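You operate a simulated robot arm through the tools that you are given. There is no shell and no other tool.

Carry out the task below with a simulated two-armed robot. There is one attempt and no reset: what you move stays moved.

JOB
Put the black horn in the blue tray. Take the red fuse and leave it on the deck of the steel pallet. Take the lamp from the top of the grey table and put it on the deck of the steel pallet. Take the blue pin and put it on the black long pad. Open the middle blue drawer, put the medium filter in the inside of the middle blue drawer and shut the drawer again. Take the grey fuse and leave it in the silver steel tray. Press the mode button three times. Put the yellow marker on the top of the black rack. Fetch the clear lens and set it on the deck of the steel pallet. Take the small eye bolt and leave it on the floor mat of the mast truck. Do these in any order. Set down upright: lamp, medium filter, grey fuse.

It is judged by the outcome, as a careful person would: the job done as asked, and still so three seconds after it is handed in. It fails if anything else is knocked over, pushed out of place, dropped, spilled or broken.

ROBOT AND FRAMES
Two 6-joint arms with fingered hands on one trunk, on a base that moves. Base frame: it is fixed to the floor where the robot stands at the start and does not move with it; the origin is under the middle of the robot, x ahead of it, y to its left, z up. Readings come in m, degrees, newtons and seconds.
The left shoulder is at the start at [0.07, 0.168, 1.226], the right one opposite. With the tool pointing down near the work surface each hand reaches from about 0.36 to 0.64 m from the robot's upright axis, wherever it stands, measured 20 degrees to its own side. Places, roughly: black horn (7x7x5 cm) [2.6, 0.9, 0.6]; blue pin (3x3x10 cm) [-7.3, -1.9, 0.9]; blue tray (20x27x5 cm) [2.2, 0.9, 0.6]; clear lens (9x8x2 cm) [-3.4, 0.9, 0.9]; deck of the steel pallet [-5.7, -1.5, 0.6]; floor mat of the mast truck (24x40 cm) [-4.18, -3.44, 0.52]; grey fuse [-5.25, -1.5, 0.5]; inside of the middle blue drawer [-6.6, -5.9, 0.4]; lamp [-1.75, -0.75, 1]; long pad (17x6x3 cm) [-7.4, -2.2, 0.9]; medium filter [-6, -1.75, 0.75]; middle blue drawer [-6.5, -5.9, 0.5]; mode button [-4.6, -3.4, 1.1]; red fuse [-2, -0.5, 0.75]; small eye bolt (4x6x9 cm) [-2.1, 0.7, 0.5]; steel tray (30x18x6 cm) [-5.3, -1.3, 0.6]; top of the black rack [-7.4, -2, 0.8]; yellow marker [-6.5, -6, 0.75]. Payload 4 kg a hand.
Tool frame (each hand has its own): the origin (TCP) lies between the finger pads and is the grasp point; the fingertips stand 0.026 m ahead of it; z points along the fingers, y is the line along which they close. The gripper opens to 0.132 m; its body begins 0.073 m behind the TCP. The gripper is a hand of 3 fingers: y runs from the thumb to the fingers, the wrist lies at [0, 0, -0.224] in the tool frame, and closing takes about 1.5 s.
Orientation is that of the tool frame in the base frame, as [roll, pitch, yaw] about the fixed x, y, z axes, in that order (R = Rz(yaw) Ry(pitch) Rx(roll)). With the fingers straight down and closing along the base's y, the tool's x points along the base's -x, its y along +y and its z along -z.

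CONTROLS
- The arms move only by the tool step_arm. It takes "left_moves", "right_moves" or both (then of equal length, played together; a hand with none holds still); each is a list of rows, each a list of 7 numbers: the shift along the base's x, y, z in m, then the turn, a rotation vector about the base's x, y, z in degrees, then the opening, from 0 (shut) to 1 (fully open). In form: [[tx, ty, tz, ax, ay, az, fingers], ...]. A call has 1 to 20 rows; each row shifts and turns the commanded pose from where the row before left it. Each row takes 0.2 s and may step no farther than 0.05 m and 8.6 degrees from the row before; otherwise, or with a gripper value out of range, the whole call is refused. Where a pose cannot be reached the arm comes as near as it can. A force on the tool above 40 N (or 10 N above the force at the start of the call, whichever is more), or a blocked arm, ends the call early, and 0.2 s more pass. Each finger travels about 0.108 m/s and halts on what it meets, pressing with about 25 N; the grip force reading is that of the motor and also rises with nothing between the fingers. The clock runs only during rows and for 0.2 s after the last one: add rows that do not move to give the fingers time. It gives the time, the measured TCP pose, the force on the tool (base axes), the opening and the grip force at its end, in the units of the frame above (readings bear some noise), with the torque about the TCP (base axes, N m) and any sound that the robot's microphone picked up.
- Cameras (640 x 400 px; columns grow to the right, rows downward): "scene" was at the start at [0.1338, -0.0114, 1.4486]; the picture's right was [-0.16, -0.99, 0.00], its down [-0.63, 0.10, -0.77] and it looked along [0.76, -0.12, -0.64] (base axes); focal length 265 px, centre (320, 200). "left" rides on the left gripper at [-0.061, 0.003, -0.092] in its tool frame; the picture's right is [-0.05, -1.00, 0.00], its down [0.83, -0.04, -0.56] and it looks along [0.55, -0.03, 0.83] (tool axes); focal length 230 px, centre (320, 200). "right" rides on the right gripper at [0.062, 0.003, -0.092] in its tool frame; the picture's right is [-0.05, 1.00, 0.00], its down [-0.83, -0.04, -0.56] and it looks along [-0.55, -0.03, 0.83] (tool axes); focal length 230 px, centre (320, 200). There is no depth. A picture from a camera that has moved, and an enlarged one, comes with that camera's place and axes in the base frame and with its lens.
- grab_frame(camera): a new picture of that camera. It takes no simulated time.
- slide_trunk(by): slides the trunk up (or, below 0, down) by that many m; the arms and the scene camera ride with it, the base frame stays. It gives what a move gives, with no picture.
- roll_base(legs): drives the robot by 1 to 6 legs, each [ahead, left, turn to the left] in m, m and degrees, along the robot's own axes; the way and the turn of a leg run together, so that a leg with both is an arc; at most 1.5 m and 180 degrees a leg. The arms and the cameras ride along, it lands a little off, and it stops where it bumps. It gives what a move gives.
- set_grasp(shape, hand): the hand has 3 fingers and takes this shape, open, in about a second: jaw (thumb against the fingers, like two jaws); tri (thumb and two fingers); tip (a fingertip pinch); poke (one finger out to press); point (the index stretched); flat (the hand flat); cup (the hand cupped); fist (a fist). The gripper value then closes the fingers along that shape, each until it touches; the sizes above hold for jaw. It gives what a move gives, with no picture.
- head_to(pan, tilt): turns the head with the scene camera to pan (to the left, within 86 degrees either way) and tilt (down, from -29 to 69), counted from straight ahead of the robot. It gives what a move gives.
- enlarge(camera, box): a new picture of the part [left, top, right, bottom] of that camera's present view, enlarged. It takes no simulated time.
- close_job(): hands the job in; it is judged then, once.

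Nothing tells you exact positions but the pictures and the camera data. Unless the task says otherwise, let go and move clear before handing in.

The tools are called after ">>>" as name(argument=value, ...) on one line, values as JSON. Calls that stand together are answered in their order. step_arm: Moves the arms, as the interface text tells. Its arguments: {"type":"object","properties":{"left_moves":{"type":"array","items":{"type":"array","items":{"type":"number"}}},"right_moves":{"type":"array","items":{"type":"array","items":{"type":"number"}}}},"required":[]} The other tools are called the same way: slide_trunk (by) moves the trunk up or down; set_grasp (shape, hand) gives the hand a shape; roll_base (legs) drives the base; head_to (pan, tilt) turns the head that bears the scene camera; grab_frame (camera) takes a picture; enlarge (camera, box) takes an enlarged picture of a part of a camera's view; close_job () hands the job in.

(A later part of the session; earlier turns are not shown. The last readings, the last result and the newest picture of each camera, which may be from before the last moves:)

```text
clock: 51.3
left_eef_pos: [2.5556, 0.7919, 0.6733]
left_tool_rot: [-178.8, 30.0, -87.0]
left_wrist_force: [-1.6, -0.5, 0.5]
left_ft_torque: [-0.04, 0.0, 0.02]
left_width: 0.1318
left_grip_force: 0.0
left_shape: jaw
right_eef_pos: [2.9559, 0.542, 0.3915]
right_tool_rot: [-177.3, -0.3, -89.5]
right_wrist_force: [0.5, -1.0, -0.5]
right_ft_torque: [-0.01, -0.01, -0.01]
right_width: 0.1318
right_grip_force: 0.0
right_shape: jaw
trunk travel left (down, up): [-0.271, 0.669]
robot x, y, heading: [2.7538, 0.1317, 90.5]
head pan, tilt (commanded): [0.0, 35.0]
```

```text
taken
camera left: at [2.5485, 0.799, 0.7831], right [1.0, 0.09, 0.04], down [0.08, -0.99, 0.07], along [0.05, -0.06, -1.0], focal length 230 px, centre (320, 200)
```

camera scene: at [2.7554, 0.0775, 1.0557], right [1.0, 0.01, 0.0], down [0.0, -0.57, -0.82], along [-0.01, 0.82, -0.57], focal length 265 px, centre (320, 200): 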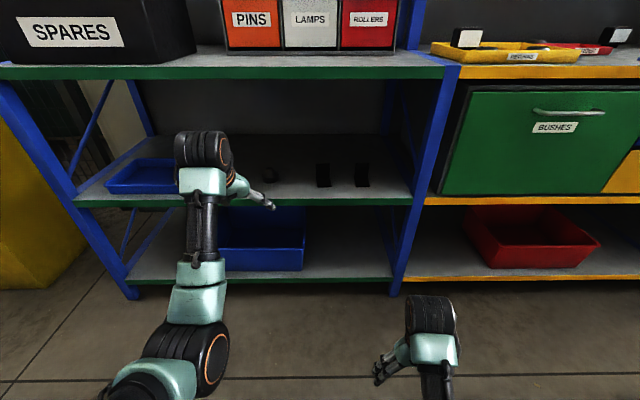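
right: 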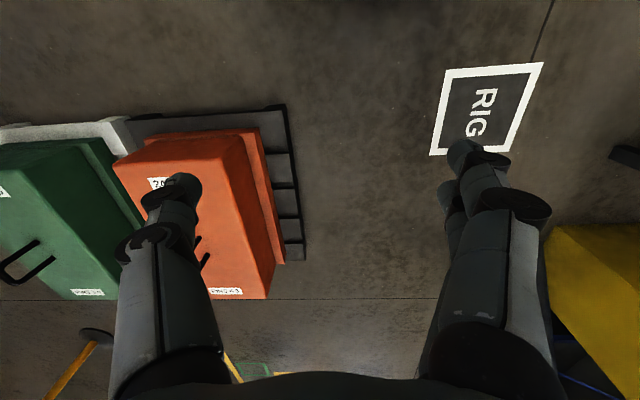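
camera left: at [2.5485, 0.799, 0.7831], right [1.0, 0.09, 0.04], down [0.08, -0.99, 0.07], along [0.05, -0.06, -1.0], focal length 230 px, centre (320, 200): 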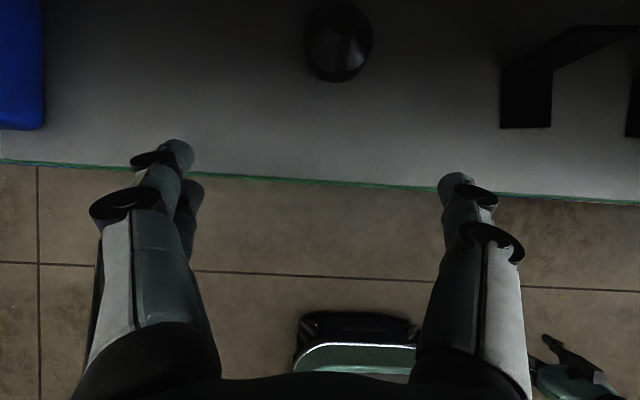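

The horn has shifted ~3 cm deeper (now about (2.565, 0.92)) and still stands. I'll drive slightly closer, then lower the open hand around it.

>>> roll_base(legs=[[0.06, 0.0, 0.0]])

>>> step_arm(left_moves=[[0.003, 0.0, -0.022, 0, 0, 0, 1], [0.003, 0.01, -0.022, 0, 0, 0, 1], [0, 0.02, -0.005, 0, 0, 0, 1]])

>>> grab_frame(camera="left")

>>> grab_frame(camera="scene")

```text
clock: 52.2
left_eef_pos: [2.555, 0.8501, 0.6722]
left_tool_rot: [-178.9, 30.0, -87.0]
left_wrist_force: [-0.1, 0.5, -0.2]
left_ft_torque: [0.01, -0.01, 0.0]
left_width: 0.1316
left_grip_force: 0.1
left_shape: jaw
right_eef_pos: [2.9544, 0.6007, 0.3915]
right_tool_rot: [-177.3, -0.2, -89.5]
right_wrist_force: [-0.3, 0.1, 0.9]
right_ft_torque: [0.0, 0.0, 0.01]
right_width: 0.1318
right_grip_force: 0.1
right_shape: jaw
trunk travel left (down, up): [-0.271, 0.669]
robot x, y, heading: [2.7517, 0.1954, 90.4]
head pan, tilt (commanded): [0.0, 35.0]
```

```text
clock: 53.0
left_eef_pos: [2.5618, 0.8802, 0.6235]
left_tool_rot: [-178.7, 30.1, -87.1]
left_wrist_force: [0.2, 0.6, -0.1]
left_ft_torque: [-0.01, 0.01, 0.01]
left_width: 0.132
left_grip_force: 0.0
left_shape: jaw
right_eef_pos: [2.9551, 0.6006, 0.3913]
right_tool_rot: [-177.3, -0.3, -89.7]
right_wrist_force: [0.7, -0.1, 0.5]
right_ft_torque: [0.01, 0.01, 0.01]
right_width: 0.1321
right_grip_force: 0.1
right_shape: jaw
trunk travel left (down, up): [-0.271, 0.669]
robot x, y, heading: [2.757, 0.1945, 90.5]
head pan, tilt (commanded): [0.0, 35.0]
```

```text
taken
camera left: at [2.5544, 0.8861, 0.7332], right [1.0, 0.09, 0.04], down [0.08, -0.99, 0.07], along [0.05, -0.06, -1.0], focal length 230 px, centre (320, 200)
```

left: 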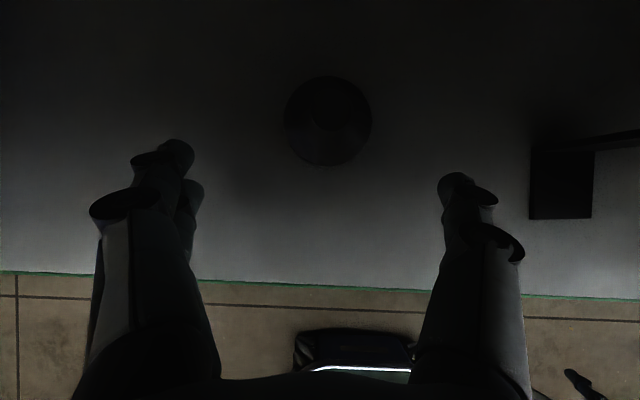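

```text
taken
camera scene: at [2.7531, 0.3325, 1.0557], right [1.0, 0.01, 0.0], down [0.01, -0.57, -0.82], along [-0.01, 0.82, -0.57], focal length 265 px, centre (320, 200)
```

scene: 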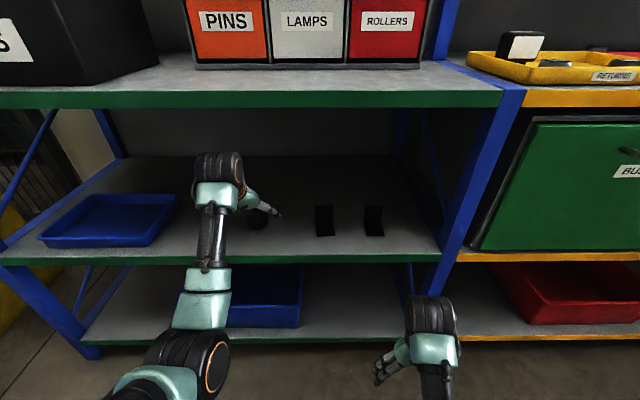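

The horn now lies centred between the fingers laterally at about (2.563, 0.926). Moving forward/down the last few cm and closing.

>>> step_arm(left_moves=[[0.0, 0.018, -0.005, 0, 0, 0, 1], [0.0, 0.018, -0.009, 0, 0, 0, 1], [0, 0.0, -0.014, 0, 0, 0, 1], [0, 0, 0, 0, 0, 0, 1]])

>>> grab_frame(camera="left")

```text
clock: 54.0
left_eef_pos: [2.5613, 0.9147, 0.5953]
left_tool_rot: [-178.7, 30.1, -87.0]
left_wrist_force: [-0.3, 0.6, 1.2]
left_ft_torque: [0.01, 0.02, 0.0]
left_width: 0.1318
left_grip_force: 0.0
left_shape: jaw
right_eef_pos: [2.9552, 0.5997, 0.3906]
right_tool_rot: [-177.4, -0.3, -89.6]
right_wrist_force: [-0.4, 0.8, -0.5]
right_ft_torque: [0.0, 0.0, 0.01]
right_width: 0.132
right_grip_force: 0.1
right_shape: jaw
trunk travel left (down, up): [-0.271, 0.669]
robot x, y, heading: [2.7526, 0.1928, 90.3]
head pan, tilt (commanded): [0.0, 35.0]
```

```text
taken
camera left: at [2.554, 0.9214, 0.7068], right [1.0, 0.09, 0.04], down [0.08, -0.99, 0.07], along [0.05, -0.06, -1.0], focal length 230 px, centre (320, 200)
```

left: 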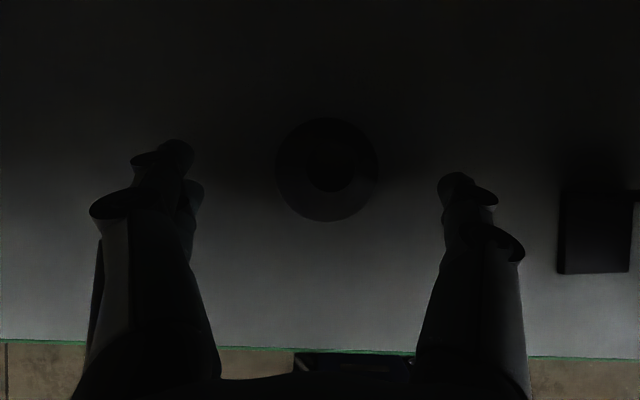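

>>> step_arm(left_moves=[[0, 0, 0, 0, 0, 0, 0.7], [0, 0, 0, 0, 0, 0, 0.5], [0, 0, 0, 0, 0, 0, 0.3], [0, 0, 0, 0, 0, 0, 0.2], [0, 0, 0, 0, 0, 0, 0.1], [0, 0, 0, 0, 0, 0, 0.1], [0, 0, 0, 0, 0, 0, 0.0], [0, 0, 0, 0, 0, 0, 0.0]])

>>> grab_frame(camera="left")

```text
clock: 55.8
left_eef_pos: [2.5614, 0.9148, 0.6034]
left_tool_rot: [-178.9, 30.7, -86.9]
left_wrist_force: [-3.3, 2.3, 27.5]
left_ft_torque: [0.21, 0.47, 0.0]
left_width: 0.0293
left_grip_force: 24.8
left_shape: jaw
right_eef_pos: [2.9552, 0.5993, 0.3938]
right_tool_rot: [-177.3, -0.2, -89.6]
right_wrist_force: [-0.1, -0.7, 0.3]
right_ft_torque: [-0.01, 0.01, -0.01]
right_width: 0.1317
right_grip_force: 0.1
right_shape: jaw
trunk travel left (down, up): [-0.271, 0.669]
robot x, y, heading: [2.7533, 0.1898, 90.5]
head pan, tilt (commanded): [0.0, 35.0]
```

```text
taken
camera left: at [2.5539, 0.9195, 0.7135], right [1.0, 0.09, 0.04], down [0.08, -0.99, 0.05], along [0.05, -0.05, -1.0], focal length 230 px, centre (320, 200)
```

left: 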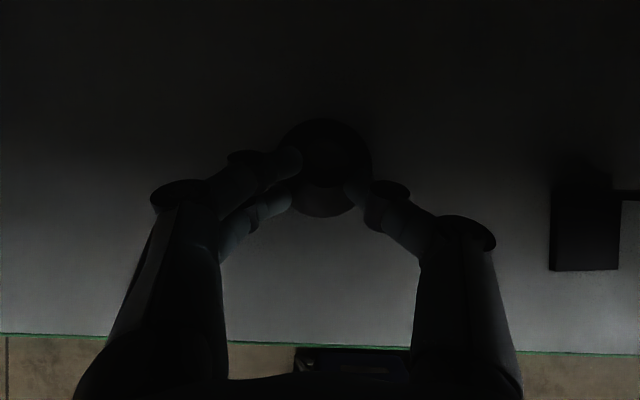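

The fingers ride up the cone because the tips rise as they curl. I'll reopen to just wider than the horn (~7.5 cm), then lower until the tips brush the shelf, and close again on the base band.

>>> step_arm(left_moves=[[0, 0, 0, 0, 0, 0, 0.3], [0, 0, 0, 0, 0, 0, 0.6], [0, 0, 0, 0, 0, 0, 0.6], [0, 0, 0, 0, 0, 0, 0.6], [0, 0, 0, 0, 0, 0, 0.6]])

>>> grab_frame(camera="left")

```text
clock: 57.0
left_eef_pos: [2.5608, 0.9128, 0.5975]
left_tool_rot: [-178.8, 30.0, -86.9]
left_wrist_force: [0.8, -0.8, 0.3]
left_ft_torque: [0.02, 0.0, 0.0]
left_width: 0.0787
left_grip_force: 0.0
left_shape: jaw
right_eef_pos: [2.9569, 0.6003, 0.3921]
right_tool_rot: [-177.4, -0.3, -89.6]
right_wrist_force: [0.9, 1.0, -0.1]
right_ft_torque: [0.0, -0.04, 0.01]
right_width: 0.132
right_grip_force: 0.0
right_shape: jaw
trunk travel left (down, up): [-0.271, 0.669]
robot x, y, heading: [2.7571, 0.1899, 90.6]
head pan, tilt (commanded): [0.0, 35.0]
```

```text
taken
camera left: at [2.5541, 0.9213, 0.7065], right [1.0, 0.09, 0.04], down [0.08, -0.99, 0.07], along [0.05, -0.06, -1.0], focal length 230 px, centre (320, 200)
```

left: 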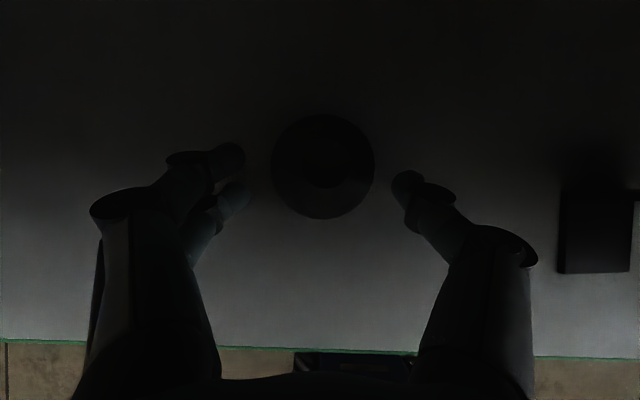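

>>> step_arm(left_moves=[[0, 0.003, -0.005, 0, 0, 0, 0.6], [0, 0.003, -0.005, 0, 0, 0, 0.6], [0, 0, 0, 0, 0, 0, 0.6]])

>>> step_arm(left_moves=[[0, 0.0, -0.005, 0, 0, 0, 0.6], [0, 0, 0, 0, 0, 0, 0.6]])

```text
clock: 57.8
left_eef_pos: [2.5599, 0.9215, 0.586]
left_tool_rot: [-178.8, 30.0, -87.1]
left_wrist_force: [-1.0, 0.2, -0.7]
left_ft_torque: [0.0, 0.0, -0.01]
left_width: 0.0785
left_grip_force: 0.0
left_shape: jaw
right_eef_pos: [2.9546, 0.5993, 0.3916]
right_tool_rot: [-177.3, -0.3, -89.6]
right_wrist_force: [-0.3, 0.3, 0.5]
right_ft_torque: [0.01, -0.01, 0.01]
right_width: 0.132
right_grip_force: 0.2
right_shape: jaw
trunk travel left (down, up): [-0.271, 0.669]
robot x, y, heading: [2.7558, 0.1915, 90.5]
head pan, tilt (commanded): [0.0, 35.0]
```

```text
clock: 58.4
left_eef_pos: [2.5606, 0.9218, 0.5826]
left_tool_rot: [-178.8, 30.1, -86.9]
left_wrist_force: [0.1, -0.1, 0.6]
left_ft_torque: [-0.02, 0.09, -0.01]
left_width: 0.0788
left_grip_force: 0.0
left_shape: jaw
right_eef_pos: [2.9562, 0.6005, 0.3916]
right_tool_rot: [-177.3, -0.3, -89.6]
right_wrist_force: [0.0, 0.2, -0.2]
right_ft_torque: [-0.01, 0.0, -0.01]
right_width: 0.132
right_grip_force: 0.0
right_shape: jaw
trunk travel left (down, up): [-0.271, 0.669]
robot x, y, heading: [2.7543, 0.1929, 90.7]
head pan, tilt (commanded): [0.0, 35.0]
```

>>> step_arm(left_moves=[[0, 0.0, -0.004, 0, 0, 0, 0.6], [0, 0, 0, 0, 0, 0, 0.6]])

>>> grab_frame(camera="left")

```text
clock: 59.0
left_eef_pos: [2.5596, 0.9226, 0.582]
left_tool_rot: [-178.7, 30.4, -87.0]
left_wrist_force: [1.0, 0.6, 12.0]
left_ft_torque: [-0.02, 0.6, -0.01]
left_width: 0.0782
left_grip_force: 0.1
left_shape: jaw
right_eef_pos: [2.9553, 0.599, 0.3919]
right_tool_rot: [-177.5, -0.2, -89.6]
right_wrist_force: [-0.1, -0.4, 0.2]
right_ft_torque: [0.03, 0.0, 0.03]
right_width: 0.1319
right_grip_force: 0.2
right_shape: jaw
trunk travel left (down, up): [-0.271, 0.669]
robot x, y, heading: [2.7587, 0.1891, 90.5]
head pan, tilt (commanded): [0.0, 35.0]
```

```text
taken
camera left: at [2.553, 0.9285, 0.692], right [1.0, 0.09, 0.04], down [0.08, -0.99, 0.06], along [0.05, -0.05, -1.0], focal length 230 px, centre (320, 200)
```

left: 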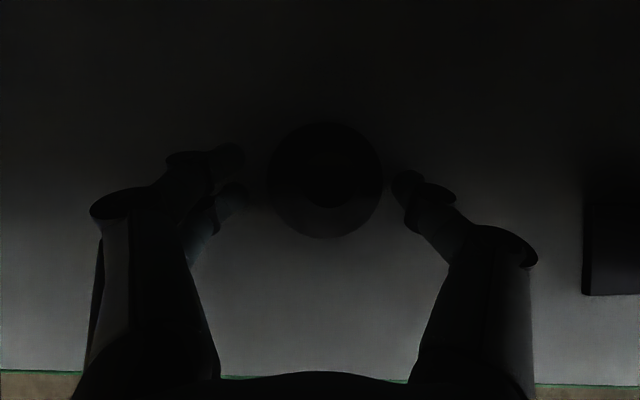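

The fingertips now just touch the shelf. Raising a hair and closing.

>>> step_arm(left_moves=[[0, 0.0, 0.001, 0, 0, 0, 0.5], [0, 0, 0, 0, 0, 0, 0.4], [0, 0, 0, 0, 0, 0, 0.3], [0, 0, 0, 0, 0, 0, 0.2], [0, 0, 0, 0, 0, 0, 0.0], [0, 0, 0, 0, 0, 0, 0.0]])

>>> grab_frame(camera="left")

```text
clock: 60.4
left_eef_pos: [2.56, 0.9215, 0.5805]
left_tool_rot: [-179.0, 30.3, -87.0]
left_wrist_force: [-6.9, 2.7, 17.5]
left_ft_torque: [0.08, 0.81, -0.11]
left_width: 0.0533
left_grip_force: 25.0
left_shape: jaw
right_eef_pos: [2.9554, 0.5996, 0.3933]
right_tool_rot: [-177.5, -0.2, -89.6]
right_wrist_force: [-0.3, 0.7, 0.4]
right_ft_torque: [-0.02, 0.01, -0.01]
right_width: 0.132
right_grip_force: 0.2
right_shape: jaw
trunk travel left (down, up): [-0.271, 0.669]
robot x, y, heading: [2.7537, 0.1919, 90.4]
head pan, tilt (commanded): [0.0, 35.0]
```

```text
taken
camera left: at [2.5525, 0.9279, 0.6916], right [1.0, 0.09, 0.04], down [0.08, -0.99, 0.06], along [0.05, -0.06, -1.0], focal length 230 px, centre (320, 200)
```

left: 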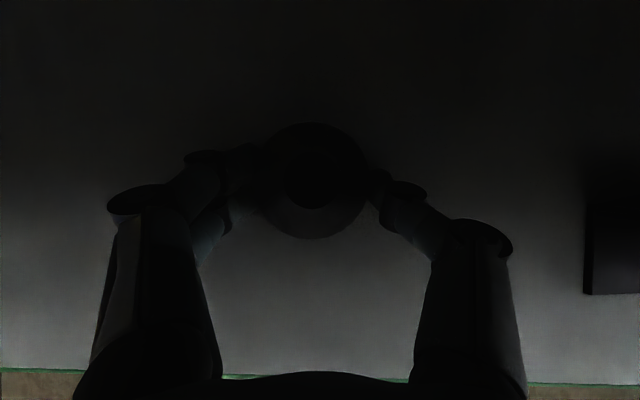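

Now it holds at 0.053 m — the base band. Lifting gently.

>>> step_arm(left_moves=[[0, 0.0, 0.006, 0, 0, 0, 0], [0, 0, 0.01, 0, 0, 0, 0], [0, 0, 0.012, 0, 0, 0, 0], [0, 0, 0.012, 0, 0, 0, 0], [0, -0.01, 0.012, 0, 0, 0, 0]])

>>> grab_frame(camera="left")

>>> enlarge(camera="scene", box=[160, 120, 400, 260])

```text
clock: 61.6
left_eef_pos: [2.5606, 0.9122, 0.631]
left_tool_rot: [-178.8, 30.0, -87.0]
left_wrist_force: [-0.3, -0.2, -2.2]
left_ft_torque: [-0.03, -0.03, -0.02]
left_width: 0.0531
left_grip_force: 24.6
left_shape: jaw
right_eef_pos: [2.9554, 0.6004, 0.3908]
right_tool_rot: [-177.3, -0.3, -89.6]
right_wrist_force: [0.0, -0.1, 0.1]
right_ft_torque: [-0.04, 0.03, 0.01]
right_width: 0.1317
right_grip_force: 0.0
right_shape: jaw
trunk travel left (down, up): [-0.271, 0.669]
robot x, y, heading: [2.7551, 0.1896, 90.5]
head pan, tilt (commanded): [0.0, 35.0]
```

```text
taken
camera left: at [2.5529, 0.9185, 0.7413], right [1.0, 0.09, 0.04], down [0.08, -0.99, 0.07], along [0.05, -0.06, -1.0], focal length 230 px, centre (320, 200)
```

left: 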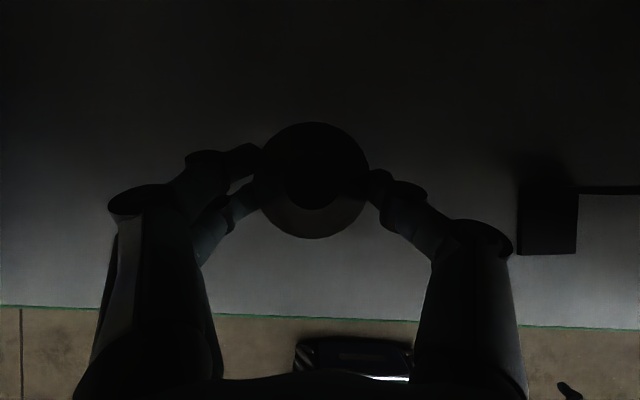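

```text
2.67 times, centred on (280, 190) of scene
camera zoom: at [2.7531, 0.3325, 1.0557], right [1.0, 0.01, 0.0], down [0.01, -0.57, -0.82], along [-0.01, 0.82, -0.57], focal length 708 px, centre (427, 227)
```

zoom: 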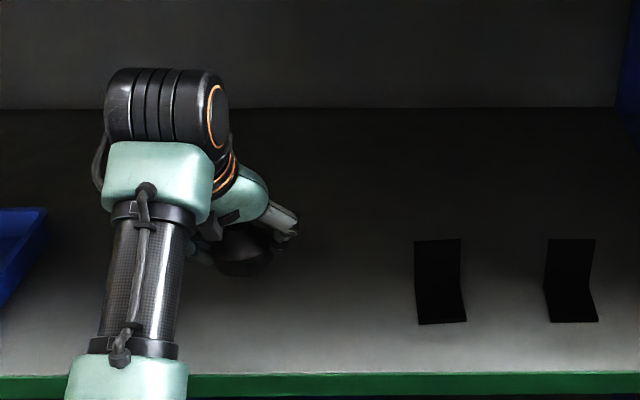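

The horn is held (about 2 N weight). I'll lift above the tray rim and shift the base left ~0.39 m to bring it over the blue tray.

>>> step_arm(left_moves=[[0, -0.004, 0.012, 0, 0, 0, 0], [0, -0.004, 0.012, 0, 0, 0, 0], [0, 0, 0.012, 0, 0, 0, 0]])

>>> roll_base(legs=[[0.0, 0.39, 0.0]])

>>> grab_frame(camera="left")

>>> grab_frame(camera="scene")

```text
clock: 62.4
left_eef_pos: [2.5594, 0.9038, 0.6669]
left_tool_rot: [-178.8, 30.0, -87.0]
left_wrist_force: [0.2, 0.1, -1.5]
left_ft_torque: [-0.02, -0.01, -0.04]
left_width: 0.0532
left_grip_force: 25.0
left_shape: jaw
right_eef_pos: [2.9547, 0.6006, 0.391]
right_tool_rot: [-177.2, -0.2, -89.6]
right_wrist_force: [0.2, 0.0, 0.0]
right_ft_torque: [0.01, -0.01, 0.02]
right_width: 0.1319
right_grip_force: 0.0
right_shape: jaw
trunk travel left (down, up): [-0.271, 0.669]
robot x, y, heading: [2.7565, 0.1924, 90.7]
head pan, tilt (commanded): [0.0, 35.0]
```

```text
clock: 65.0
left_eef_pos: [2.1553, 0.8998, 0.6655]
left_tool_rot: [-178.7, 30.1, -86.9]
left_wrist_force: [0.1, -0.3, -2.1]
left_ft_torque: [-0.01, 0.01, 0.0]
left_width: 0.0529
left_grip_force: 25.4
left_shape: jaw
right_eef_pos: [2.5511, 0.596, 0.3907]
right_tool_rot: [-177.3, -0.3, -89.5]
right_wrist_force: [-0.9, 0.0, 0.6]
right_ft_torque: [0.01, 0.02, -0.01]
right_width: 0.1318
right_grip_force: 0.0
right_shape: jaw
trunk travel left (down, up): [-0.271, 0.669]
robot x, y, heading: [2.346, 0.1894, 90.2]
head pan, tilt (commanded): [0.0, 35.0]
```

```text
taken
camera left: at [2.1473, 0.9072, 0.7765], right [1.0, 0.09, 0.04], down [0.08, -0.99, 0.07], along [0.05, -0.06, -1.0], focal length 230 px, centre (320, 200)
```

left: 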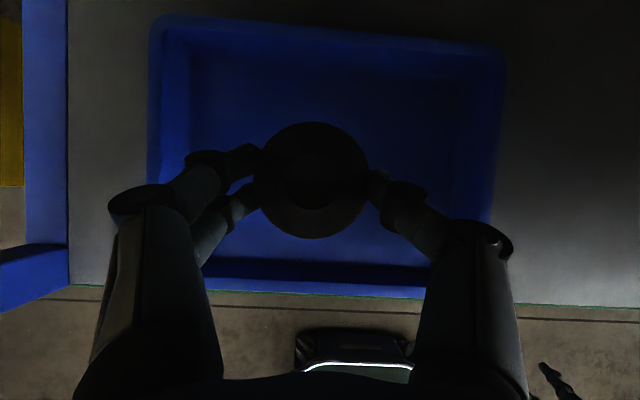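

```text
taken
camera scene: at [2.3475, 0.3292, 1.0557], right [1.0, 0.01, 0.0], down [0.01, -0.57, -0.82], along [-0.01, 0.82, -0.57], focal length 265 px, centre (320, 200)
```

scene: 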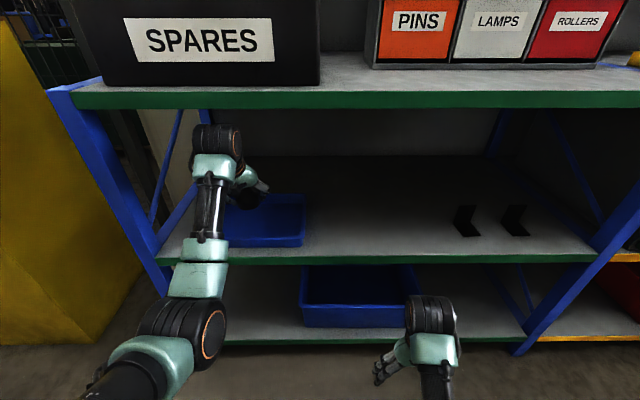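

The horn is centred over the blue tray. Lowering it in and opening only slightly to release.

>>> step_arm(left_moves=[[0.005, 0.006, -0.013, 0, 0, 0, 0], [0.005, 0.006, -0.013, 0, 0, 0, 0], [0, 0, -0.013, 0, 0, 0, 0], [0, 0, -0.013, 0, 0, 0, 0], [0, 0, -0.012, 0, 0, 0, 0], [0, 0, -0.008, 0, 0, 0, 0], [0, 0, 0, 0, 0, 0, 0]])

```text
clock: 66.5
left_eef_pos: [2.1627, 0.9116, 0.5939]
left_tool_rot: [-178.8, 30.0, -87.1]
left_wrist_force: [-0.2, 0.0, -1.3]
left_ft_torque: [-0.03, -0.02, -0.01]
left_width: 0.0529
left_grip_force: 25.1
left_shape: jaw
right_eef_pos: [2.5505, 0.596, 0.3904]
right_tool_rot: [-177.3, -0.3, -89.6]
right_wrist_force: [0.0, -0.8, 0.2]
right_ft_torque: [0.0, 0.0, 0.04]
right_width: 0.1318
right_grip_force: 0.0
right_shape: jaw
trunk travel left (down, up): [-0.271, 0.669]
robot x, y, heading: [2.3504, 0.1887, 90.3]
head pan, tilt (commanded): [0.0, 35.0]
```

>>> step_arm(left_moves=[[0, 0, -0.004, 0, 0, 0, 0], [0, 0, -0.003, 0, 0, 0, 0], [0, 0, 0, 0, 0, 0, 0]])

```text
clock: 67.3
left_eef_pos: [2.1646, 0.9122, 0.5871]
left_tool_rot: [-178.9, 30.0, -87.0]
left_wrist_force: [-0.6, 0.6, -1.7]
left_ft_torque: [-0.04, 0.02, 0.01]
left_width: 0.0528
left_grip_force: 25.0
left_shape: jaw
right_eef_pos: [2.5501, 0.5971, 0.3915]
right_tool_rot: [-177.2, -0.3, -89.6]
right_wrist_force: [0.1, 0.0, 0.1]
right_ft_torque: [0.02, 0.04, 0.0]
right_width: 0.132
right_grip_force: 0.2
right_shape: jaw
trunk travel left (down, up): [-0.271, 0.669]
robot x, y, heading: [2.3481, 0.1902, 90.3]
head pan, tilt (commanded): [0.0, 35.0]
```

>>> step_arm(left_moves=[[0, 0, -0.003, 0, 0, 0, 0], [0, 0, 0, 0, 0, 0, 0.45], [0, 0, 0, 0, 0, 0, 0.55], [0, 0, 0, 0, 0, 0, 0.6], [0, 0, 0, 0, 0, 0, 0.6]])

>>> grab_frame(camera="left")

```text
clock: 68.5
left_eef_pos: [2.1647, 0.9121, 0.5865]
left_tool_rot: [-178.8, 30.2, -87.0]
left_wrist_force: [2.8, 1.4, 7.5]
left_ft_torque: [0.08, 0.27, -0.12]
left_width: 0.0763
left_grip_force: 0.0
left_shape: jaw
right_eef_pos: [2.5504, 0.5958, 0.3921]
right_tool_rot: [-177.4, -0.3, -89.6]
right_wrist_force: [0.4, -0.4, -0.9]
right_ft_torque: [-0.03, 0.03, -0.01]
right_width: 0.1321
right_grip_force: 0.1
right_shape: jaw
trunk travel left (down, up): [-0.271, 0.669]
robot x, y, heading: [2.3455, 0.1903, 90.2]
head pan, tilt (commanded): [0.0, 35.0]
```

```text
taken
camera left: at [2.1579, 0.9185, 0.6973], right [1.0, 0.08, 0.04], down [0.08, -0.99, 0.06], along [0.05, -0.06, -1.0], focal length 230 px, centre (320, 200)
```

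left: 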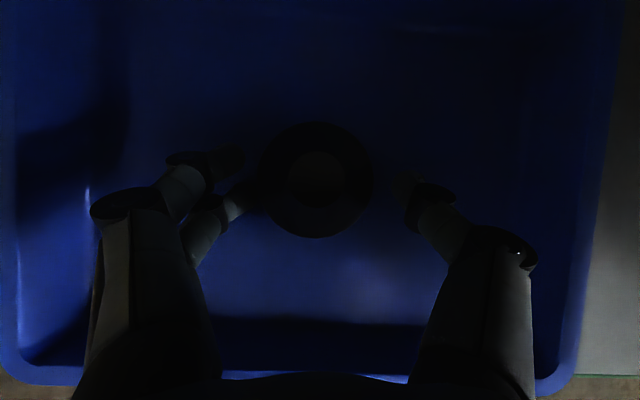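

Released. Raising straight up and backing away from the shelf.

>>> step_arm(left_moves=[[0, 0, 0.01, 0, 0, 0, 0.6], [0, 0, 0.015, 0, 0, 0, 0.7], [0, 0, 0.02, 0, 0, 0, 0.9], [0, 0, 0.02, 0, 0, 0, 1], [0, -0.01, 0.017, 0, 0, 0, 1]])

>>> roll_base(legs=[[-0.35, 0.0, 0.0]])

>>> enlarge(camera="scene", box=[160, 100, 480, 300])

```text
clock: 69.8
left_eef_pos: [2.1656, 0.9006, 0.6634]
left_tool_rot: [-178.8, 30.0, -87.1]
left_wrist_force: [0.0, 0.0, -0.5]
left_ft_torque: [-0.01, -0.05, -0.01]
left_width: 0.1318
left_grip_force: 0.0
left_shape: jaw
right_eef_pos: [2.5498, 0.5961, 0.3917]
right_tool_rot: [-177.4, -0.3, -89.5]
right_wrist_force: [0.1, 0.1, -0.2]
right_ft_torque: [-0.01, -0.01, -0.03]
right_width: 0.1319
right_grip_force: 0.0
right_shape: jaw
trunk travel left (down, up): [-0.271, 0.669]
robot x, y, heading: [2.3483, 0.1904, 90.5]
head pan, tilt (commanded): [0.0, 35.0]
```

```text
clock: 72.0
left_eef_pos: [2.1614, 0.5473, 0.6651]
left_tool_rot: [-178.7, 30.1, -86.4]
left_wrist_force: [-0.3, 0.2, 0.0]
left_ft_torque: [-0.04, 0.01, 0.01]
left_width: 0.1319
left_grip_force: 0.1
left_shape: jaw
right_eef_pos: [2.5497, 0.2473, 0.3913]
right_tool_rot: [-177.4, -0.3, -88.9]
right_wrist_force: [0.3, 0.4, 0.3]
right_ft_torque: [0.03, 0.01, 0.01]
right_width: 0.132
right_grip_force: 0.1
right_shape: jaw
trunk travel left (down, up): [-0.271, 0.669]
robot x, y, heading: [2.3523, -0.1599, 91.1]
head pan, tilt (commanded): [0.0, 35.0]
```

```text
2.00 times, centred on (320, 200) of scene
camera zoom: at [2.3512, -0.0222, 1.0558], right [1.0, 0.02, 0.0], down [0.01, -0.57, -0.82], along [-0.02, 0.82, -0.57], focal length 531 px, centre (320, 200)
```

zoom: 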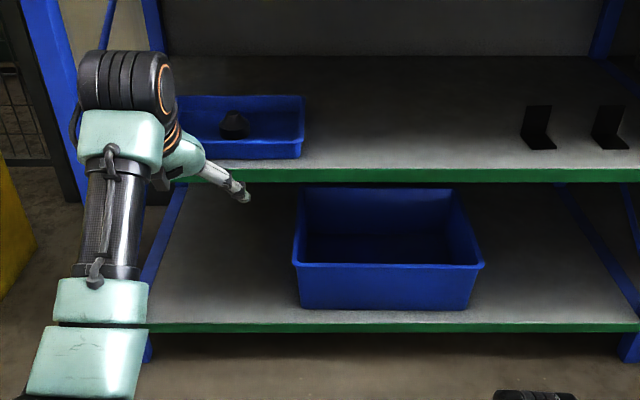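

The horn is in the blue tray. Now I'll raise the trunk, bring the left hand to a neutral pose, and turn to head west.

>>> slide_trunk(by=0.4)

>>> step_arm(left_moves=[[0, -0.025, -0.045, -6, 0, 0, 1], [0, -0.025, -0.045, -6, 0, 0, 1], [0, -0.025, -0.045, -6, 0, 0, 1], [0, -0.025, -0.045, -6, 0, 0, 1], [0, -0.02, -0.045, -6, 0, 0, 1]])

>>> roll_base(legs=[[0.0, 0.0, 89.0]])

>>> head_to(pan=0, tilt=20)

>>> grab_frame(camera="scene")

```text
clock: 75.8
left_eef_pos: [2.1623, 0.548, 1.0644]
left_tool_rot: [-178.8, 30.0, -86.4]
left_wrist_force: [-0.2, 0.3, 0.4]
left_ft_torque: [0.0, -0.03, 0.0]
left_width: 0.1316
left_grip_force: 0.0
left_shape: jaw
right_eef_pos: [2.5496, 0.2494, 0.7921]
right_tool_rot: [-177.4, -0.3, -88.9]
right_wrist_force: [-0.7, -0.5, 0.7]
right_ft_torque: [0.0, 0.02, 0.02]
right_width: 0.1319
right_grip_force: 0.1
right_shape: jaw
trunk travel left (down, up): [-0.671, 0.269]
robot x, y, heading: [2.3518, -0.1615, 91.1]
head pan, tilt (commanded): [0.0, 35.0]
```

```text
refused: row 1 steps farther than a row can; nothing moved
```

```text
clock: 80.0
left_eef_pos: [1.642, -0.3475, 1.0645]
left_tool_rot: [-178.8, 30.0, 3.0]
left_wrist_force: [-0.3, -0.2, 0.4]
left_ft_torque: [-0.03, 0.01, -0.04]
left_width: 0.1321
left_grip_force: 0.0
left_shape: jaw
right_eef_pos: [1.9461, 0.0372, 0.7919]
right_tool_rot: [-177.4, -0.3, 0.6]
right_wrist_force: [0.2, 0.3, 0.1]
right_ft_torque: [0.0, 0.01, -0.01]
right_width: 0.1322
right_grip_force: 0.0
right_shape: jaw
trunk travel left (down, up): [-0.671, 0.269]
robot x, y, heading: [2.3558, -0.1621, -179.6]
head pan, tilt (commanded): [0.0, 35.0]
```

```text
clock: 80.8
left_eef_pos: [1.6421, -0.3461, 1.0635]
left_tool_rot: [-178.8, 30.0, 3.0]
left_wrist_force: [0.1, -0.4, -0.2]
left_ft_torque: [-0.01, -0.03, 0.02]
left_width: 0.1318
left_grip_force: 0.0
left_shape: jaw
right_eef_pos: [1.9447, 0.0376, 0.7907]
right_tool_rot: [-177.4, -0.3, 0.6]
right_wrist_force: [1.3, 0.0, 0.0]
right_ft_torque: [0.02, 0.0, 0.01]
right_width: 0.1319
right_grip_force: 0.2
right_shape: jaw
trunk travel left (down, up): [-0.671, 0.269]
robot x, y, heading: [2.356, -0.1558, -179.4]
head pan, tilt (commanded): [0.0, 20.0]
```

```text
taken
camera scene: at [2.2105, -0.1613, 1.4795], right [-0.01, 1.0, 0.0], down [0.34, 0.0, -0.94], along [-0.94, -0.01, -0.34], focal length 265 px, centre (320, 200)
```

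scene: 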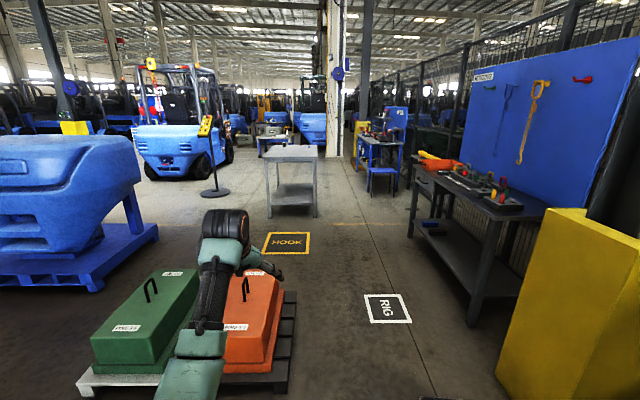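

>>> step_arm(left_moves=[[0.032, 0, -0.036, 0, -5, 0, 1], [0.032, 0, -0.036, 0, -5, 0, 1], [0.032, 0, -0.036, 0, -5, 0, 1], [0.032, 0, -0.036, 0, -5, 0, 1], [0.032, 0, -0.036, 0, -5, 0, 1], [0.032, 0, -0.036, 0, -5, 0, 1]])

>>> roll_base(legs=[[1.0, -0.25, 0.0], [1.5, 0.0, 0.0]])

>>> grab_frame(camera="scene")

```text
clock: 82.2
left_eef_pos: [1.8317, -0.3435, 0.835]
left_tool_rot: [179.8, 0.2, 2.7]
left_wrist_force: [-0.5, 0.4, -0.3]
left_ft_torque: [0.01, -0.02, 0.01]
left_width: 0.1319
left_grip_force: 0.1
left_shape: jaw
left hand out of reach, approached as far as the arm can: row 5, 6
right_eef_pos: [1.9472, 0.0388, 0.7916]
right_tool_rot: [-177.3, -0.3, 0.5]
right_wrist_force: [0.3, 0.0, 0.2]
right_ft_torque: [-0.01, 0.0, 0.0]
right_width: 0.132
right_grip_force: 0.0
right_shape: jaw
trunk travel left (down, up): [-0.671, 0.269]
robot x, y, heading: [2.3526, -0.1654, -179.5]
head pan, tilt (commanded): [0.0, 20.0]
```

```text
clock: 94.6
left_eef_pos: [-0.6611, -0.1706, 0.8368]
left_tool_rot: [179.8, 0.2, 4.8]
left_wrist_force: [-1.0, 1.0, 0.6]
left_ft_torque: [0.01, -0.05, 0.02]
left_width: 0.1317
left_grip_force: 0.0
left_shape: jaw
right_eef_pos: [-0.5612, 0.2155, 0.7922]
right_tool_rot: [-177.4, -0.3, 2.7]
right_wrist_force: [-1.0, 0.2, 0.3]
right_ft_torque: [0.0, -0.02, 0.02]
right_width: 0.1318
right_grip_force: 0.1
right_shape: jaw
trunk travel left (down, up): [-0.671, 0.269]
robot x, y, heading: [-0.1418, 0.0301, -177.3]
head pan, tilt (commanded): [0.0, 20.0]
```

```text
taken
camera scene: at [-0.288, 0.0256, 1.4796], right [-0.05, 1.0, 0.0], down [0.34, 0.02, -0.94], along [-0.94, -0.04, -0.34], focal length 265 px, centre (320, 200)
```

scene: 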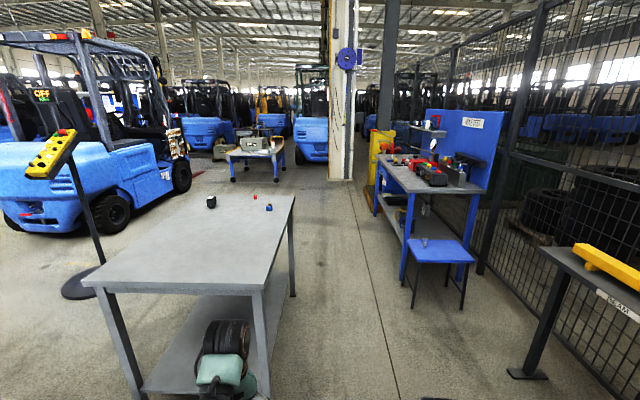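

>>> enlarge(camera="scene", box=[80, 170, 320, 320])

>>> enlarge(camera="scene", box=[340, 100, 540, 230])

```text
2.67 times, centred on (200, 245) of scene
camera zoom: at [-0.288, 0.0256, 1.4796], right [-0.05, 1.0, 0.0], down [0.34, 0.02, -0.94], along [-0.94, -0.04, -0.34], focal length 708 px, centre (640, 80)
```

zoom: 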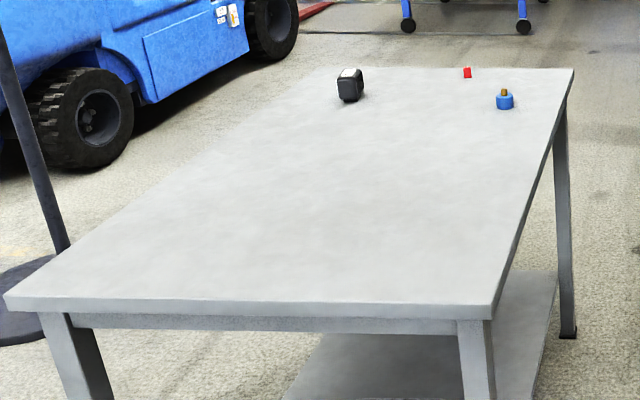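

```text
3.08 times, centred on (440, 165) of scene
camera zoom: at [-0.288, 0.0256, 1.4796], right [-0.05, 1.0, 0.0], down [0.34, 0.02, -0.94], along [-0.94, -0.04, -0.34], focal length 816 px, centre (-49, 308)
```

zoom: 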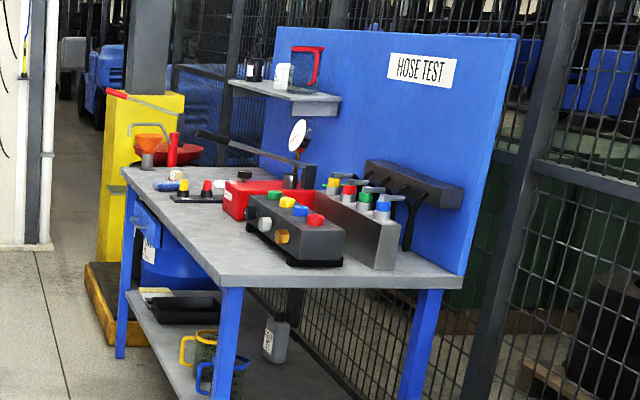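

The grey table (top ≈0.87 m) carries a dark boxy object, a red fuse and a blue/brass item; the hose-test bench and blue stool are on the right. I'll drive through the corridor between them to the far end of the table.

>>> roll_base(legs=[[1.2, -0.15, -2.7], [0.8, 0.0, 0.0]])

>>> head_to(pan=60, tilt=35)

>>> grab_frame(camera="scene")

>>> head_to(pan=-50, tilt=35)

>>> grab_frame(camera="scene")

```text
clock: 104.7
left_eef_pos: [-2.7099, -0.0718, 0.8355]
left_tool_rot: [179.6, 0.1, 3.0]
left_wrist_force: [0.7, 0.0, -1.2]
left_ft_torque: [-0.02, -0.02, 0.01]
left_width: 0.1318
left_grip_force: 0.2
left_shape: jaw
right_eef_pos: [-2.5958, 0.3103, 0.7919]
right_tool_rot: [-177.4, -0.4, 0.9]
right_wrist_force: [0.1, -0.3, 0.1]
right_ft_torque: [-0.02, 0.02, 0.0]
right_width: 0.1319
right_grip_force: 0.0
right_shape: jaw
trunk travel left (down, up): [-0.671, 0.269]
robot x, y, heading: [-2.1882, 0.1135, -178.9]
head pan, tilt (commanded): [0.0, 20.0]
```

```text
clock: 106.0
left_eef_pos: [-2.7101, -0.0715, 0.8363]
left_tool_rot: [179.7, 0.2, 3.0]
left_wrist_force: [0.2, 0.2, 0.2]
left_ft_torque: [0.0, 0.04, -0.02]
left_width: 0.132
left_grip_force: 0.0
left_shape: jaw
right_eef_pos: [-2.596, 0.3112, 0.7906]
right_tool_rot: [-177.3, -0.3, 0.9]
right_wrist_force: [0.1, 0.2, -0.5]
right_ft_torque: [0.03, -0.01, -0.02]
right_width: 0.1316
right_grip_force: 0.1
right_shape: jaw
trunk travel left (down, up): [-0.671, 0.269]
robot x, y, heading: [-2.1861, 0.1112, -179.0]
head pan, tilt (commanded): [60.0, 35.0]
```

```text
taken
camera scene: at [-2.2797, 0.0379, 1.4558], right [-0.87, 0.49, 0.0], down [0.28, 0.5, -0.82], along [-0.4, -0.72, -0.57], focal length 265 px, centre (320, 200)
```

scene: 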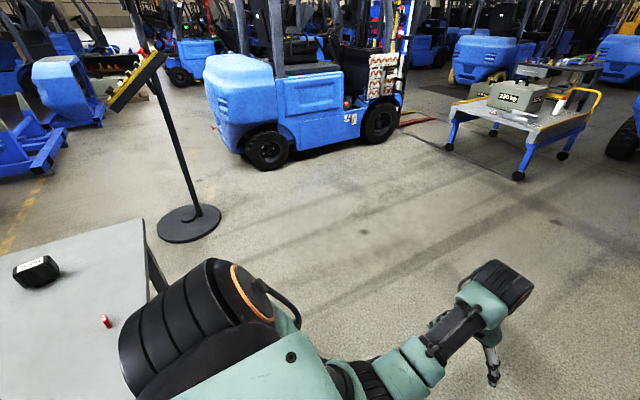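

```text
clock: 107.9
left_eef_pos: [-2.7089, -0.0714, 0.8359]
left_tool_rot: [179.7, 0.2, 3.0]
left_wrist_force: [-0.3, 0.8, 1.1]
left_ft_torque: [0.02, -0.02, 0.02]
left_width: 0.132
left_grip_force: 0.0
left_shape: jaw
right_eef_pos: [-2.5956, 0.311, 0.7915]
right_tool_rot: [-177.4, -0.3, 0.9]
right_wrist_force: [0.1, 0.4, 0.0]
right_ft_torque: [0.02, 0.03, -0.04]
right_width: 0.1319
right_grip_force: 0.0
right_shape: jaw
trunk travel left (down, up): [-0.671, 0.269]
robot x, y, heading: [-2.1879, 0.1136, -179.0]
head pan, tilt (commanded): [-50.0, 35.0]
```

```text
taken
camera scene: at [-2.2947, 0.1814, 1.4557], right [0.75, 0.66, 0.0], down [0.38, -0.43, -0.82], along [-0.54, 0.62, -0.57], focal length 265 px, centre (320, 200)
```

scene: 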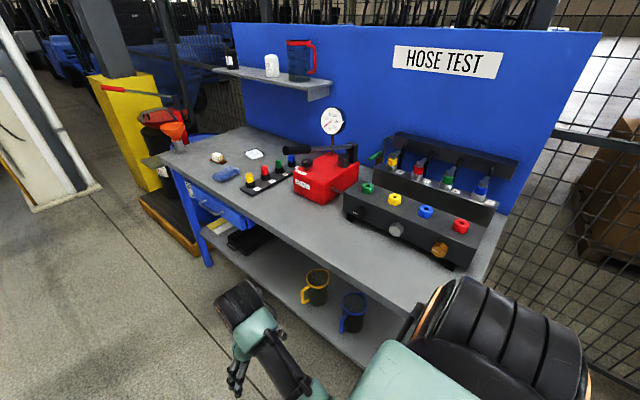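

>>> enlarge(camera="scene", box=[140, 100, 380, 250])

>>> head_to(pan=-86, tilt=50)

>>> grab_frame(camera="scene")

```text
2.67 times, centred on (260, 175) of scene
camera zoom: at [-2.2947, 0.1814, 1.4557], right [0.75, 0.66, 0.0], down [0.38, -0.43, -0.82], along [-0.54, 0.62, -0.57], focal length 708 px, centre (480, 267)
```

zoom: 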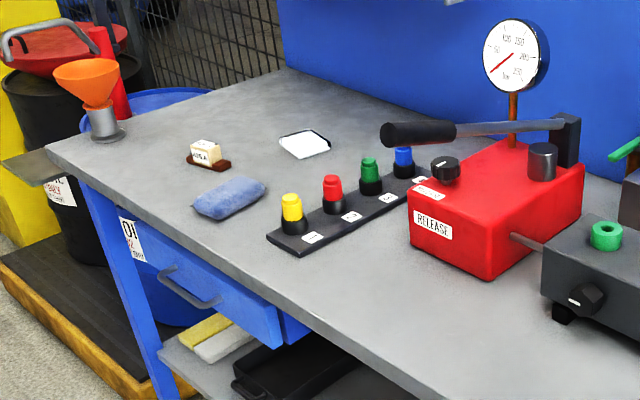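

```text
clock: 108.9
left_eef_pos: [-2.7089, -0.0705, 0.8359]
left_tool_rot: [179.8, 0.1, 2.9]
left_wrist_force: [0.1, 0.2, -1.3]
left_ft_torque: [-0.01, -0.01, 0.02]
left_width: 0.1321
left_grip_force: 0.0
left_shape: jaw
right_eef_pos: [-2.5961, 0.311, 0.7911]
right_tool_rot: [-177.4, -0.4, 1.0]
right_wrist_force: [-0.8, 0.4, 0.3]
right_ft_torque: [-0.01, -0.02, -0.01]
right_width: 0.1317
right_grip_force: 0.1
right_shape: jaw
trunk travel left (down, up): [-0.671, 0.269]
robot x, y, heading: [-2.1887, 0.1157, -179.2]
head pan, tilt (commanded): [-85.9, 50.0]
```

```text
taken
camera scene: at [-2.2437, 0.1916, 1.434], right [1.0, 0.09, 0.0], down [0.07, -0.76, -0.64], along [-0.06, 0.64, -0.77], focal length 265 px, centre (320, 200)
```

scene: 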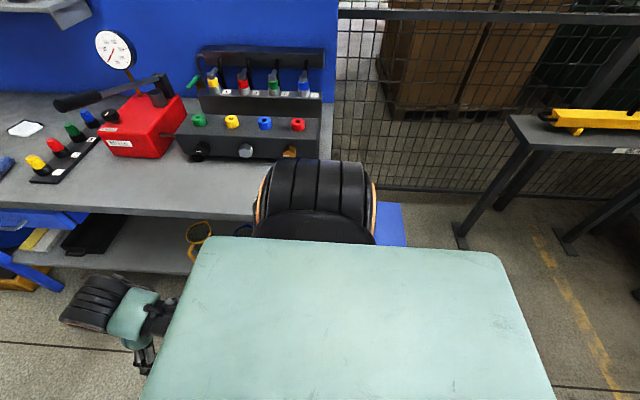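

The clear lens is the flat hexagonal plate on the bench; the lamp and red fuse are on the grey table. First I'll fetch lamp and fuse: move clear, turn around to face the table's far end with hands raised.

>>> slide_trunk(by=0.22)

>>> roll_base(legs=[[0.55, 0.45, 0.0], [0.0, 0.0, 179.0]])

>>> head_to(pan=0, tilt=40)

>>> grab_frame(camera="scene")

```text
clock: 111.3
left_eef_pos: [-2.7089, -0.0717, 1.057]
left_tool_rot: [179.8, 0.2, 3.1]
left_wrist_force: [-0.4, -0.4, 0.1]
left_ft_torque: [0.02, 0.03, -0.03]
left_width: 0.132
left_grip_force: 0.1
left_shape: jaw
right_eef_pos: [-2.5954, 0.3104, 1.0113]
right_tool_rot: [-177.5, -0.3, 1.0]
right_wrist_force: [-0.4, -0.7, 0.9]
right_ft_torque: [0.01, -0.02, -0.01]
right_width: 0.132
right_grip_force: 0.0
right_shape: jaw
trunk travel left (down, up): [-0.891, 0.049]
robot x, y, heading: [-2.1885, 0.1139, -179.1]
head pan, tilt (commanded): [-85.9, 50.0]
```

```text
clock: 122.4
left_eef_pos: [-2.1887, -0.2046, 1.0555]
left_tool_rot: [179.8, 0.2, 179.7]
left_wrist_force: [0.5, 0.2, -0.5]
left_ft_torque: [-0.02, 0.0, 0.0]
left_width: 0.1318
left_grip_force: 0.0
left_shape: jaw
right_eef_pos: [-2.3241, -0.5789, 1.0122]
right_tool_rot: [-177.4, -0.2, 177.8]
right_wrist_force: [-0.3, -0.1, 0.3]
right_ft_torque: [0.0, -0.06, 0.01]
right_width: 0.1321
right_grip_force: 0.2
right_shape: jaw
trunk travel left (down, up): [-0.891, 0.049]
robot x, y, heading: [-2.7235, -0.3607, -2.1]
head pan, tilt (commanded): [-85.9, 50.0]
```

```text
clock: 124.0
left_eef_pos: [-2.1887, -0.2047, 1.0575]
left_tool_rot: [179.7, 0.2, 179.7]
left_wrist_force: [-0.8, -0.4, -1.7]
left_ft_torque: [-0.01, 0.01, 0.0]
left_width: 0.132
left_grip_force: 0.1
left_shape: jaw
right_eef_pos: [-2.3232, -0.5801, 1.0112]
right_tool_rot: [-177.3, -0.3, 177.7]
right_wrist_force: [0.3, 0.6, -0.3]
right_ft_torque: [-0.04, -0.02, 0.01]
right_width: 0.132
right_grip_force: 0.0
right_shape: jaw
trunk travel left (down, up): [-0.891, 0.049]
robot x, y, heading: [-2.7208, -0.3562, -2.3]
head pan, tilt (commanded): [0.0, 40.0]
```

```text
taken
camera scene: at [-2.5867, -0.3635, 1.6682], right [-0.04, -1.0, 0.0], down [-0.64, 0.03, -0.77], along [0.77, -0.03, -0.64], focal length 265 px, centre (320, 200)
```

scene: 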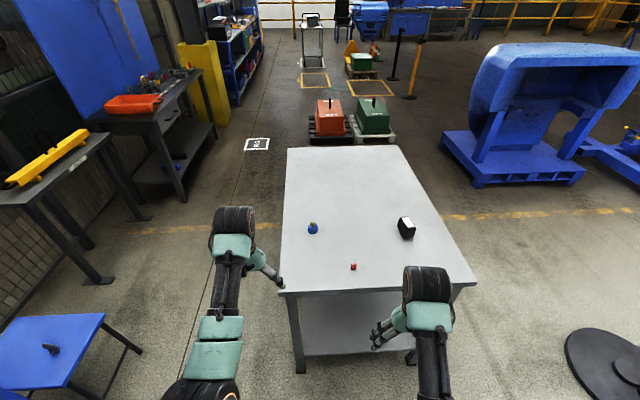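

>>> enlarge(camera="scene", box=[270, 190, 450, 300])

>>> enlarge(camera="scene", box=[0, 290, 160, 400])

```text
3.56 times, centred on (360, 245) of scene
camera zoom: at [-2.5867, -0.3635, 1.6682], right [-0.04, -1.0, 0.0], down [-0.64, 0.03, -0.77], along [0.77, -0.03, -0.64], focal length 943 px, centre (178, 40)
```

zoom: 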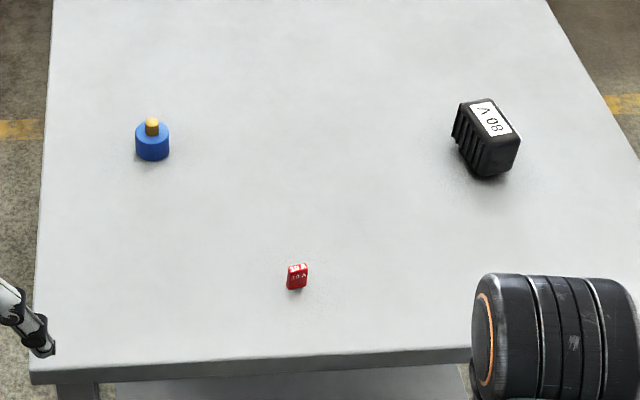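

```text
3.64 times, centred on (80, 345) of scene
camera zoom: at [-2.5867, -0.3635, 1.6682], right [-0.04, -1.0, 0.0], down [-0.64, 0.03, -0.77], along [0.77, -0.03, -0.64], focal length 965 px, centre (1193, -327)
```

zoom: 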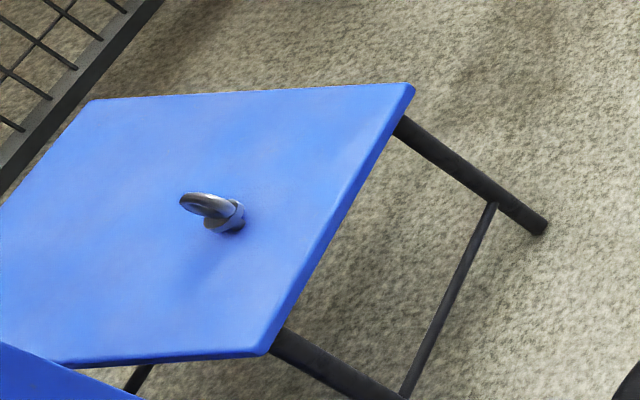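

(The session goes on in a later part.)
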